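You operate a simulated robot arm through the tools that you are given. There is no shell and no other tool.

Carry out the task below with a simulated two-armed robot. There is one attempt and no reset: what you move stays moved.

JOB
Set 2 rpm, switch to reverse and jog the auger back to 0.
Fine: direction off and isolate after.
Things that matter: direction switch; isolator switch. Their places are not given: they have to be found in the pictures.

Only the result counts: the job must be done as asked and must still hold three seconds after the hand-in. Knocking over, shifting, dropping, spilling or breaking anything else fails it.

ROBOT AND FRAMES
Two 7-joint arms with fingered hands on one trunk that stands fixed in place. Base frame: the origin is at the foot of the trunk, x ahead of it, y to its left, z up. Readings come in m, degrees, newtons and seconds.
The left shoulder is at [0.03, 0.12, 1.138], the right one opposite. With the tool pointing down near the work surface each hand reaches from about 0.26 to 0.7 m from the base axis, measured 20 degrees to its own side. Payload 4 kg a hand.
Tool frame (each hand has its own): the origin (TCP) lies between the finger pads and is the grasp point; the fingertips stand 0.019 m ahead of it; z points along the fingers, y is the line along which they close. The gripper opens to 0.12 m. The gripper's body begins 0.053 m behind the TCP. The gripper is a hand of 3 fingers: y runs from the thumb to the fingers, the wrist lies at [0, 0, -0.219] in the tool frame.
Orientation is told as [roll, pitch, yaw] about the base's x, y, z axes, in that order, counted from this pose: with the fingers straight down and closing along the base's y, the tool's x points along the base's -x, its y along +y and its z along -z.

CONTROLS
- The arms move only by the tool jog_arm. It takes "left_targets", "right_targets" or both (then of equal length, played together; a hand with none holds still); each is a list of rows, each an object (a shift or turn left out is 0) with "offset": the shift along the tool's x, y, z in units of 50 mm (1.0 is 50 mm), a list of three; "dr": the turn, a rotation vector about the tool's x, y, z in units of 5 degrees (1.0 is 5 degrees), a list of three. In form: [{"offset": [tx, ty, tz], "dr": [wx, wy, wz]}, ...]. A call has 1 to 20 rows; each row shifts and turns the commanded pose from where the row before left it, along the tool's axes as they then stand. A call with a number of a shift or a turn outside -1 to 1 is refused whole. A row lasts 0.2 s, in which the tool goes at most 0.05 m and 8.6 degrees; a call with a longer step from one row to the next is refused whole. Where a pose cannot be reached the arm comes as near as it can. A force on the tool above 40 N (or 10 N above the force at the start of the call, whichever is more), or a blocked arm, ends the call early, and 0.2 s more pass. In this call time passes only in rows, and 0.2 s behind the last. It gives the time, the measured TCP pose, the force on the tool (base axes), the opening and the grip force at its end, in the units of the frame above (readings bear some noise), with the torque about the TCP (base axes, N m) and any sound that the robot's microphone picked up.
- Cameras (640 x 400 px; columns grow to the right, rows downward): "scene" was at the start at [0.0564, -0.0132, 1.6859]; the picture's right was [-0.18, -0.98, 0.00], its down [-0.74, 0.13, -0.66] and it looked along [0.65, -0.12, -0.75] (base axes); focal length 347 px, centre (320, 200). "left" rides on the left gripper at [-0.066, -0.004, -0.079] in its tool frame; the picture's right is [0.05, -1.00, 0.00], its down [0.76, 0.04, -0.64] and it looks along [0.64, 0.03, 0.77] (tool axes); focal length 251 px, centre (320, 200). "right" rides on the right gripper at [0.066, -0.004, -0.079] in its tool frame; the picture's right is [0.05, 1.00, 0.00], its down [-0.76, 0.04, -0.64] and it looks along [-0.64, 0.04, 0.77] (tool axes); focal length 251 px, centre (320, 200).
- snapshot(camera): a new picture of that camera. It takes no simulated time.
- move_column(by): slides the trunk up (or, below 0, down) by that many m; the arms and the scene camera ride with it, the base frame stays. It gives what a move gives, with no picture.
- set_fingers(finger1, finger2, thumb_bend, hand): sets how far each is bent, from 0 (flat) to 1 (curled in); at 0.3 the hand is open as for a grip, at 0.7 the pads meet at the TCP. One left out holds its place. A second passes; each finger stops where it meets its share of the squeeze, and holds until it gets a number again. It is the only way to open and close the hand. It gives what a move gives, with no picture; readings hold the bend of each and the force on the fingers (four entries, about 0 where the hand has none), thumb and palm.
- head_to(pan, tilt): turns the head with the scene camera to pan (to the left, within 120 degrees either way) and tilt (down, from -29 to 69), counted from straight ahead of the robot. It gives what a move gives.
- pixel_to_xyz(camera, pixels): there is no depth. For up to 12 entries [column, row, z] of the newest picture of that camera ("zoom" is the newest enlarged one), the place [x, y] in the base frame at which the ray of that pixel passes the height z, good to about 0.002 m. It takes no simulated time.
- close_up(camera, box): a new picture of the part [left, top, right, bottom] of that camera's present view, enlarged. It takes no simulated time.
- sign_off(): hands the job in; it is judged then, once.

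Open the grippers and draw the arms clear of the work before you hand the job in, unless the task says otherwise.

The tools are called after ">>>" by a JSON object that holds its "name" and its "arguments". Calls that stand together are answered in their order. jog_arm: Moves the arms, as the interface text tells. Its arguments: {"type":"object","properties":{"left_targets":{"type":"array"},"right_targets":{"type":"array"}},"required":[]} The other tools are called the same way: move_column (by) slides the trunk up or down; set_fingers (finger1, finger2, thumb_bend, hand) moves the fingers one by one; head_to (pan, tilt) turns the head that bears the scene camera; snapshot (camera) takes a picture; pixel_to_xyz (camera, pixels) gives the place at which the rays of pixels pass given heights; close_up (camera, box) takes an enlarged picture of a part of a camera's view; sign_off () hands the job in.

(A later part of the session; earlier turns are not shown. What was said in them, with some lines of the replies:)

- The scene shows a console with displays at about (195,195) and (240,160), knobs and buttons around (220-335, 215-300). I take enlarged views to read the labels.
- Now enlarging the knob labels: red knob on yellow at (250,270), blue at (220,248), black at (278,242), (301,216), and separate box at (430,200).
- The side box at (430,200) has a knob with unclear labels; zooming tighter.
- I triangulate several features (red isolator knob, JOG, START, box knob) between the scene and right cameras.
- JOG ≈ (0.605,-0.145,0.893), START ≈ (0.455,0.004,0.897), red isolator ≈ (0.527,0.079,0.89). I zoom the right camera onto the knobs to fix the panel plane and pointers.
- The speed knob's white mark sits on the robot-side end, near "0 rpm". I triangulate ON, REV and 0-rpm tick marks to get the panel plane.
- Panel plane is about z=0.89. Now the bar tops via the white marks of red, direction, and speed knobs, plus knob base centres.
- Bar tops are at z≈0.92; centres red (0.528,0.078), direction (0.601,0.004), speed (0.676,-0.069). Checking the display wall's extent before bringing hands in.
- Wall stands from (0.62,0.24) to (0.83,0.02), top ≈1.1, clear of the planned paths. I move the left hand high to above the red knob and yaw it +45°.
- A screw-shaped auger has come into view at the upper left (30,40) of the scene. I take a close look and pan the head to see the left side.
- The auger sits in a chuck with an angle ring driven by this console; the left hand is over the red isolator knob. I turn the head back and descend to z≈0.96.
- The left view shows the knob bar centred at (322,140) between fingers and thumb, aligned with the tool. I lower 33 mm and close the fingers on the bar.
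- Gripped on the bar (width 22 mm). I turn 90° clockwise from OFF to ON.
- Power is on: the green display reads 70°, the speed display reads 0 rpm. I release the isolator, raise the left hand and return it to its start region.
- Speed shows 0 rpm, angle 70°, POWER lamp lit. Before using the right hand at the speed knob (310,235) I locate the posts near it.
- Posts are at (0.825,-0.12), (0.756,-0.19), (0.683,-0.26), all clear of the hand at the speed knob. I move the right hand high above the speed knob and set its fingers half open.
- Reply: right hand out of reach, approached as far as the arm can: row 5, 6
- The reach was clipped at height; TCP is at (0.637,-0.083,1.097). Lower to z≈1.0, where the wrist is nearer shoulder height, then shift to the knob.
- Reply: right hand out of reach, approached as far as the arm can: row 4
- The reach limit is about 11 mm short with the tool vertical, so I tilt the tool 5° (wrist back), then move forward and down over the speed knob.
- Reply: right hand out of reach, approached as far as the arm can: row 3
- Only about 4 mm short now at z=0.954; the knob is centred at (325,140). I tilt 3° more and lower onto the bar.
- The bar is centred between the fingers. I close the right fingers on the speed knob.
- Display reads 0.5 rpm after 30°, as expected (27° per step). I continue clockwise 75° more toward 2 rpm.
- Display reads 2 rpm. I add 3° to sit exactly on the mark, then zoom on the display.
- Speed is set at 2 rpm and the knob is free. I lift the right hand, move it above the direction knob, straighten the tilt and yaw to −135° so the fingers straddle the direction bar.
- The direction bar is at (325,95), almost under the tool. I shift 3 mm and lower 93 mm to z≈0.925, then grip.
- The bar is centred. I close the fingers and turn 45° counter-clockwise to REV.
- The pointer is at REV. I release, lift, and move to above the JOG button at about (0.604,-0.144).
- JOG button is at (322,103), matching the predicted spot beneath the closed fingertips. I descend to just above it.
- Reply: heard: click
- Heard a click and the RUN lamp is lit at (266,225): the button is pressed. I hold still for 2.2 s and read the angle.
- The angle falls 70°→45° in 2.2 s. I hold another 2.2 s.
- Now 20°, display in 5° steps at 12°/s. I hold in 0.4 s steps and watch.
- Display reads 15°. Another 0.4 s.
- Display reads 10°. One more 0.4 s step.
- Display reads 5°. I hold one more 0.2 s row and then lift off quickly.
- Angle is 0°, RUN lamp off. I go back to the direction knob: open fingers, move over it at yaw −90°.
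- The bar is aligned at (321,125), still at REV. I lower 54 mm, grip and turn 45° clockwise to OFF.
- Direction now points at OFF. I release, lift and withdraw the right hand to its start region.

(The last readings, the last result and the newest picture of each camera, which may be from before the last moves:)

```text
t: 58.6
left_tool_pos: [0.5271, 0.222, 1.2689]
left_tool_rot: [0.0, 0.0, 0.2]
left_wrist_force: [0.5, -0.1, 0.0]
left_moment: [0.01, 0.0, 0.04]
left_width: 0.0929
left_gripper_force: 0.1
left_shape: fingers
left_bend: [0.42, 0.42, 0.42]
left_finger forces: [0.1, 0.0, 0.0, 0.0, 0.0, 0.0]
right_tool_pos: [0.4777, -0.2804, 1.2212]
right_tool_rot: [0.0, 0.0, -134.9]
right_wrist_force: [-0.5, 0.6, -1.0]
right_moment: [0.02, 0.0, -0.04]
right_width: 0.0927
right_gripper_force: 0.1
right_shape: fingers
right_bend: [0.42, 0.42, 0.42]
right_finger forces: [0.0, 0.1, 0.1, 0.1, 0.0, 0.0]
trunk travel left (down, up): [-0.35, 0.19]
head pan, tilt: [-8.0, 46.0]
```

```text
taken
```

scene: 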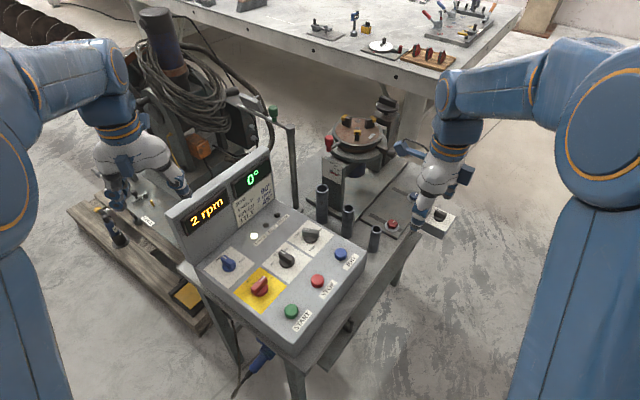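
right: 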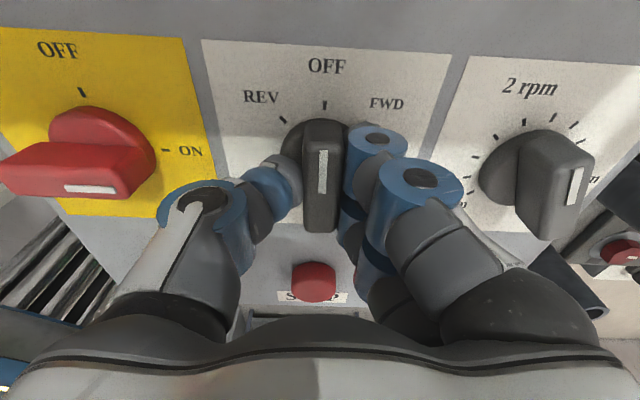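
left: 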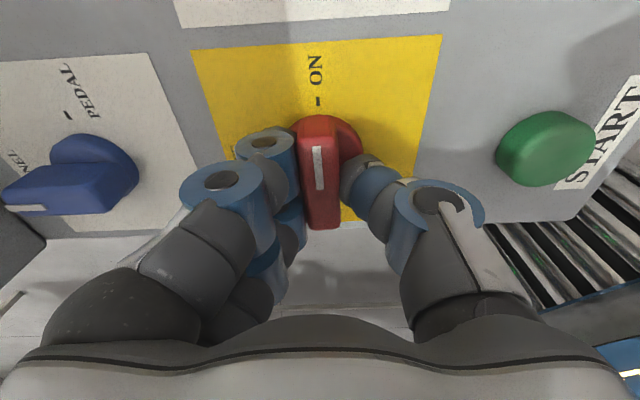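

0°, 2 rpm, direction off. Now the left hand returns above the red isolator at yaw −45° (its ON bar orientation) and comes down to z≈0.96.

>>> {"name": "jog_arm", "arguments": {"left_targets": [{"offset": [0, -0.95, 0]}, {"offset": [0, -0.95, 0]}, {"offset": [0, -0.95, 0]}, {"dr": [0, 0, 1]}, {"dr": [0, 0, 1]}, {"dr": [0, 0, 1]}, {"dr": [0, 0, 1]}, {"dr": [0, 0, 1]}, {"dr": [0, 0, 1]}, {"dr": [0, 0, 1]}, {"dr": [0, 0, 1]}, {"dr": [0, 0, 1]}, {"offset": [0, 0, 0.9]}, {"offset": [0, 0, 0.9]}, {"offset": [0, 0, 0.9]}, {"offset": [0, 0, 0.9]}, {"offset": [0, 0, 0.9]}, {"offset": [0, 0, 0.9]}, {"offset": [0, 0, 0.8]}]}}

>>> {"name": "snapshot", "arguments": {"camera": "left"}}

```text
t: 62.6
left_tool_pos: [0.529, 0.0803, 0.9592]
left_tool_rot: [0.0, 0.0, -45.0]
left_wrist_force: [-0.4, -0.4, 0.6]
left_moment: [-0.04, 0.04, 0.04]
left_width: 0.0931
left_gripper_force: 0.0
left_shape: fingers
left_bend: [0.42, 0.42, 0.42]
left_finger forces: [0.0, 0.0, 0.0, 0.0, 0.0, 0.1]
right_tool_pos: [0.4792, -0.2811, 1.2192]
right_tool_rot: [-0.1, 0.0, -135.0]
right_wrist_force: [-0.2, -0.3, -0.6]
right_moment: [0.01, 0.01, 0.0]
right_width: 0.0928
right_gripper_force: 0.1
right_shape: fingers
right_bend: [0.42, 0.42, 0.42]
right_finger forces: [0.0, 0.0, 0.0, 0.1, 0.1, 0.1]
trunk travel left (down, up): [-0.35, 0.19]
head pan, tilt: [-8.0, 46.0]
```

```text
taken
```

left: 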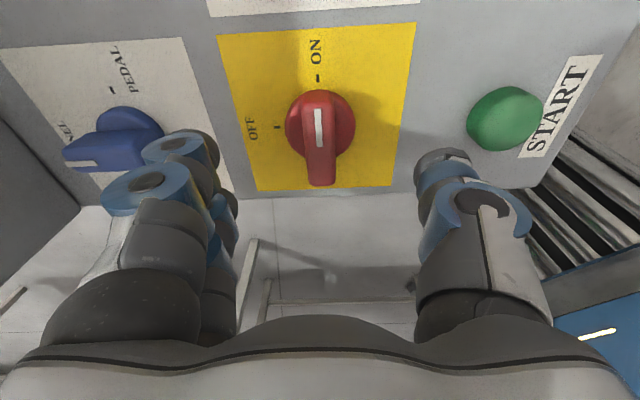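

The red bar is centred at (320,135), pointing ON; fingers clear of blue knob and START. I lower, grip and turn 90° counter-clockwise to OFF.

>>> {"name": "jog_arm", "arguments": {"left_targets": [{"offset": [0, 0, 0.34]}, {"offset": [0, 0, 0.33]}]}}

>>> {"name": "set_fingers", "arguments": {"hand": "left", "finger1": 0.7, "finger2": 0.7, "thumb_bend": 0.7}}

>>> {"name": "jog_arm", "arguments": {"left_targets": [{"dr": [0, 0, -1]}, {"dr": [0, 0, -1]}, {"dr": [0, 0, -1]}, {"dr": [0, 0, -1]}, {"dr": [0, 0, -1]}, {"dr": [0, 0, -1]}, {"dr": [0, 0, -1]}, {"dr": [0, 0, -1]}, {"dr": [0, 0, -1]}, {"dr": [0, 0, -1]}, {"dr": [0, 0, -1]}, {"dr": [0, 0, -1]}, {"dr": [0, 0, -1]}, {"dr": [0, 0, -1]}, {"dr": [0, 0, -1]}, {"dr": [0, 0, -1]}, {"dr": [0, 0, -1]}, {"dr": [0, 0, -1]}]}}

>>> {"name": "snapshot", "arguments": {"camera": "left"}}

>>> {"name": "snapshot", "arguments": {"camera": "scene"}}

```text
t: 63.2
left_tool_pos: [0.5287, 0.0791, 0.9251]
left_tool_rot: [-0.1, 0.0, -45.0]
left_wrist_force: [0.4, -1.0, -0.1]
left_moment: [0.01, 0.01, 0.02]
left_width: 0.0927
left_gripper_force: 0.1
left_shape: fingers
left_bend: [0.42, 0.42, 0.42]
left_finger forces: [0.1, 0.0, 0.0, 0.1, 0.1, 0.0]
right_tool_pos: [0.4769, -0.281, 1.2205]
right_tool_rot: [0.0, 0.0, -135.0]
right_wrist_force: [-0.2, 0.0, -0.3]
right_moment: [0.01, 0.0, 0.01]
right_width: 0.093
right_gripper_force: 0.1
right_shape: fingers
right_bend: [0.42, 0.42, 0.42]
right_finger forces: [0.1, 0.0, 0.0, 0.1, 0.0, 0.1]
trunk travel left (down, up): [-0.35, 0.19]
head pan, tilt: [-8.0, 46.0]
```

```text
t: 64.2
left_tool_pos: [0.529, 0.0792, 0.9258]
left_tool_rot: [0.0, 0.0, -44.9]
left_wrist_force: [3.2, 2.5, -0.5]
left_moment: [0.05, -0.08, 0.0]
left_width: 0.0225
left_gripper_force: 9.5
left_shape: fingers
left_bend: [0.66, 0.66, 0.66]
left_finger forces: [6.0, 5.7, 0.0, 0.0, 6.9, 0.1]
right_tool_pos: [0.4793, -0.2793, 1.2198]
right_tool_rot: [0.0, 0.1, -134.9]
right_wrist_force: [-0.1, -0.8, -0.2]
right_moment: [0.04, -0.01, 0.02]
right_width: 0.0928
right_gripper_force: 0.1
right_shape: fingers
right_bend: [0.42, 0.42, 0.42]
right_finger forces: [0.0, 0.0, 0.0, 0.0, 0.1, 0.0]
trunk travel left (down, up): [-0.35, 0.19]
head pan, tilt: [-8.0, 46.0]
```

```text
t: 68.0
left_tool_pos: [0.5288, 0.0771, 0.9263]
left_tool_rot: [0.0, 0.0, 45.2]
left_wrist_force: [-6.1, -3.9, -6.2]
left_moment: [-0.02, 0.03, -0.06]
left_width: 0.0221
left_gripper_force: 8.2
left_shape: fingers
left_bend: [0.66, 0.66, 0.65]
left_finger forces: [3.9, 5.1, 0.1, 0.0, 8.0, 0.0]
right_tool_pos: [0.4781, -0.2818, 1.2206]
right_tool_rot: [-0.1, 0.0, -135.0]
right_wrist_force: [0.0, -0.3, 0.4]
right_moment: [0.0, -0.02, -0.03]
right_width: 0.0929
right_gripper_force: 0.0
right_shape: fingers
right_bend: [0.42, 0.42, 0.42]
right_finger forces: [0.0, 0.0, 0.0, 0.0, 0.0, 0.1]
trunk travel left (down, up): [-0.35, 0.19]
head pan, tilt: [-8.0, 46.0]
```

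```text
taken
```

left: 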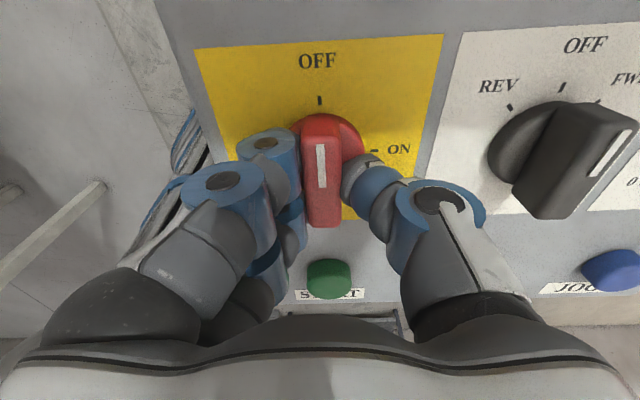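

```text
taken
```

scene: 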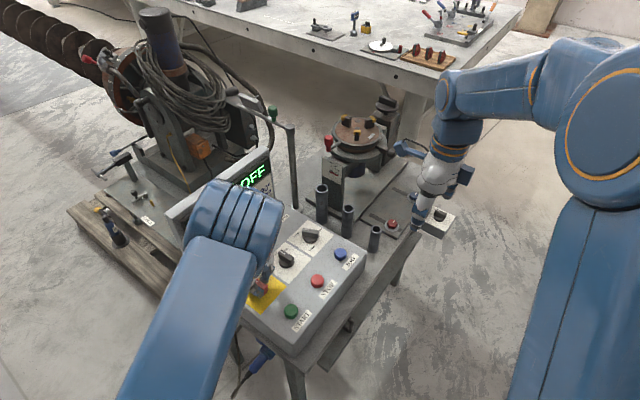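

The display reads OFF. I release the isolator, lift and withdraw the left hand, then open both hands fully.

>>> {"name": "set_fingers", "arguments": {"hand": "left", "finger1": 0.42, "finger2": 0.42, "thumb_bend": 0.42}}

>>> {"name": "jog_arm", "arguments": {"left_targets": [{"offset": [0, 0, -0.5]}, {"offset": [0, 0, -0.9]}, {"offset": [0, 0, -0.95]}, {"offset": [0, 0, -0.95]}, {"offset": [0, 0, -0.95]}, {"offset": [0, 0, -0.95]}, {"offset": [0, 0, -0.95]}, {"offset": [0, 0, -0.75]}]}}

>>> {"name": "jog_arm", "arguments": {"left_targets": [{"dr": [0, 0, 1]}, {"dr": [0, 0, 1]}, {"dr": [0, 0, 1]}, {"dr": [0, 0, 1]}, {"dr": [0, 0, 1]}, {"dr": [0, 0, 1]}, {"dr": [0, 0, 1]}, {"dr": [0, 0, 1]}, {"dr": [0, 0, 1]}, {"offset": [0, 0.95, 0]}, {"offset": [0, 0.95, 0]}, {"offset": [0, 0.95, 0]}]}}

>>> {"name": "set_fingers", "arguments": {"hand": "left", "finger1": 0.3, "finger2": 0.3, "thumb_bend": 0.3}}

>>> {"name": "set_fingers", "arguments": {"hand": "right", "finger1": 0.3, "finger2": 0.3, "thumb_bend": 0.3}}

>>> {"name": "snapshot", "arguments": {"camera": "scene"}}

>>> {"name": "close_up", "arguments": {"camera": "scene", "box": [160, 150, 370, 320]}}

```text
t: 69.0
left_tool_pos: [0.529, 0.0784, 0.9259]
left_tool_rot: [0.0, 0.0, 45.0]
left_wrist_force: [-0.1, 0.8, 0.2]
left_moment: [-0.01, 0.02, 0.0]
left_width: 0.0925
left_gripper_force: 0.1
left_shape: fingers
left_bend: [0.42, 0.42, 0.42]
left_finger forces: [0.1, 0.0, 0.0, 0.0, 0.0, 0.0]
right_tool_pos: [0.4783, -0.2806, 1.2213]
right_tool_rot: [-0.1, 0.0, -135.0]
right_wrist_force: [0.2, -1.0, 0.2]
right_moment: [0.0, 0.01, 0.03]
right_width: 0.0928
right_gripper_force: 0.1
right_shape: fingers
right_bend: [0.42, 0.42, 0.42]
right_finger forces: [0.1, 0.1, 0.0, 0.1, 0.0, 0.0]
trunk travel left (down, up): [-0.35, 0.19]
head pan, tilt: [-8.0, 46.0]
```

```text
t: 70.8
left_tool_pos: [0.5264, 0.0794, 1.2733]
left_tool_rot: [-0.1, -0.1, 45.1]
left_wrist_force: [0.5, 0.9, -0.5]
left_moment: [0.02, 0.03, -0.01]
left_width: 0.0928
left_gripper_force: 0.0
left_shape: fingers
left_bend: [0.42, 0.42, 0.42]
left_finger forces: [0.1, 0.0, 0.1, 0.1, 0.1, 0.0]
right_tool_pos: [0.4783, -0.2802, 1.2194]
right_tool_rot: [0.0, 0.1, -135.0]
right_wrist_force: [-0.3, 0.4, 0.4]
right_moment: [-0.04, 0.0, 0.01]
right_width: 0.0929
right_gripper_force: 0.0
right_shape: fingers
right_bend: [0.42, 0.42, 0.42]
right_finger forces: [0.1, 0.0, 0.1, 0.0, 0.0, 0.1]
trunk travel left (down, up): [-0.35, 0.19]
head pan, tilt: [-8.0, 46.0]
```

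```text
t: 73.4
left_tool_pos: [0.5297, 0.2219, 1.27]
left_tool_rot: [-0.1, 0.0, 0.1]
left_wrist_force: [-0.2, -0.3, -0.2]
left_moment: [-0.01, 0.03, -0.01]
left_width: 0.0928
left_gripper_force: 0.1
left_shape: fingers
left_bend: [0.42, 0.42, 0.42]
left_finger forces: [0.0, 0.1, 0.1, 0.1, 0.1, 0.0]
right_tool_pos: [0.4772, -0.2788, 1.2203]
right_tool_rot: [0.0, -0.2, -134.9]
right_wrist_force: [0.4, 0.3, 0.3]
right_moment: [-0.02, 0.01, -0.01]
right_width: 0.0928
right_gripper_force: 0.1
right_shape: fingers
right_bend: [0.42, 0.42, 0.42]
right_finger forces: [0.1, 0.0, 0.0, 0.1, 0.0, 0.1]
trunk travel left (down, up): [-0.35, 0.19]
head pan, tilt: [-8.0, 46.0]
```

```text
t: 74.4
left_tool_pos: [0.5302, 0.221, 1.2716]
left_tool_rot: [-0.1, 0.0, 0.0]
left_wrist_force: [-0.2, -0.3, 0.2]
left_moment: [-0.01, 0.0, -0.02]
left_width: 0.1278
left_gripper_force: 0.1
left_shape: fingers
left_bend: [0.3, 0.3, 0.3]
left_finger forces: [0.1, 0.0, 0.1, 0.0, 0.0, 0.1]
right_tool_pos: [0.4785, -0.28, 1.2209]
right_tool_rot: [0.0, 0.0, -135.0]
right_wrist_force: [-0.4, -0.5, -0.5]
right_moment: [0.02, 0.02, 0.01]
right_width: 0.0928
right_gripper_force: 0.0
right_shape: fingers
right_bend: [0.42, 0.42, 0.42]
right_finger forces: [0.0, 0.1, 0.0, 0.1, 0.0, 0.0]
trunk travel left (down, up): [-0.35, 0.19]
head pan, tilt: [-8.0, 46.0]
```

```text
t: 75.4
left_tool_pos: [0.5301, 0.2213, 1.2687]
left_tool_rot: [0.0, 0.0, 0.1]
left_wrist_force: [-0.5, 0.8, 0.4]
left_moment: [0.0, 0.02, 0.01]
left_width: 0.128
left_gripper_force: 0.0
left_shape: fingers
left_bend: [0.3, 0.3, 0.3]
left_finger forces: [0.0, 0.0, 0.0, 0.0, 0.1, 0.0]
right_tool_pos: [0.4782, -0.2812, 1.2209]
right_tool_rot: [0.0, 0.0, -135.0]
right_wrist_force: [0.5, -0.3, 0.2]
right_moment: [-0.02, -0.01, -0.02]
right_width: 0.1278
right_gripper_force: 0.0
right_shape: fingers
right_bend: [0.3, 0.3, 0.3]
right_finger forces: [0.0, 0.1, 0.0, 0.1, 0.1, 0.1]
trunk travel left (down, up): [-0.35, 0.19]
head pan, tilt: [-8.0, 46.0]
```

```text
taken
```

scene: 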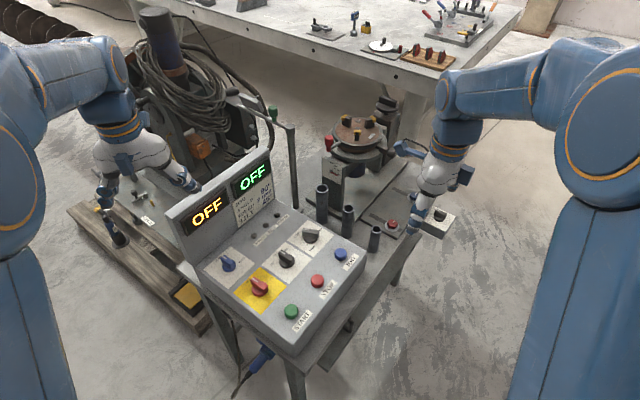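

```text
2.35 times, centred on (265, 235) of scene
```

zoom: 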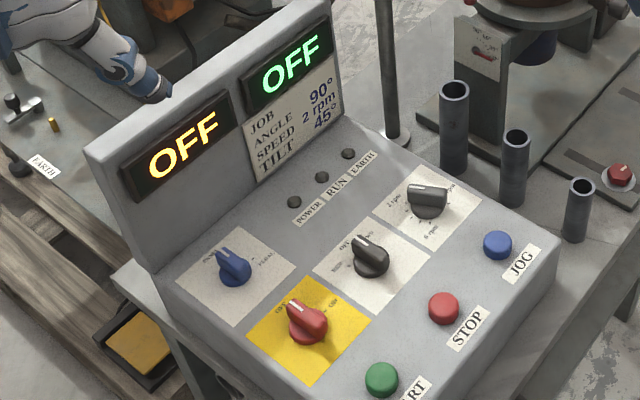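

Displays read OFF, the isolator is at OFF, direction at OFF, the speed knob at 2 rpm, and the auger stopped at 0°. Both hands are open and clear, so I hand in.

>>> {"name": "sign_off", "arguments": {}}

```text
The job is handed in.
```

The job is done and handed in: speed set to 2 rpm, direction switched to reverse, and the auger jogged from 70° back to 0°. Afterwards I turned the direction switch to OFF and the isolator (the red switch on yellow) to OFF.

- **Angle:** the display read 0° when I let go of JOG, and the RUN lamp went out. The display appears to move in 5° steps, so the true position could be a couple of degrees off zero. I did not check it against the ring on the auger chuck.
- **At hand-in:** both displays read OFF, and the speed knob is still at 2 rpm. Both hands are open and clear of the console. I saw nothing else moved or touched.
- **Side box:** I took the red and yellow switch as the isolator. The separate OFF/ON box on the side of the table was out of reach and I left it alone.
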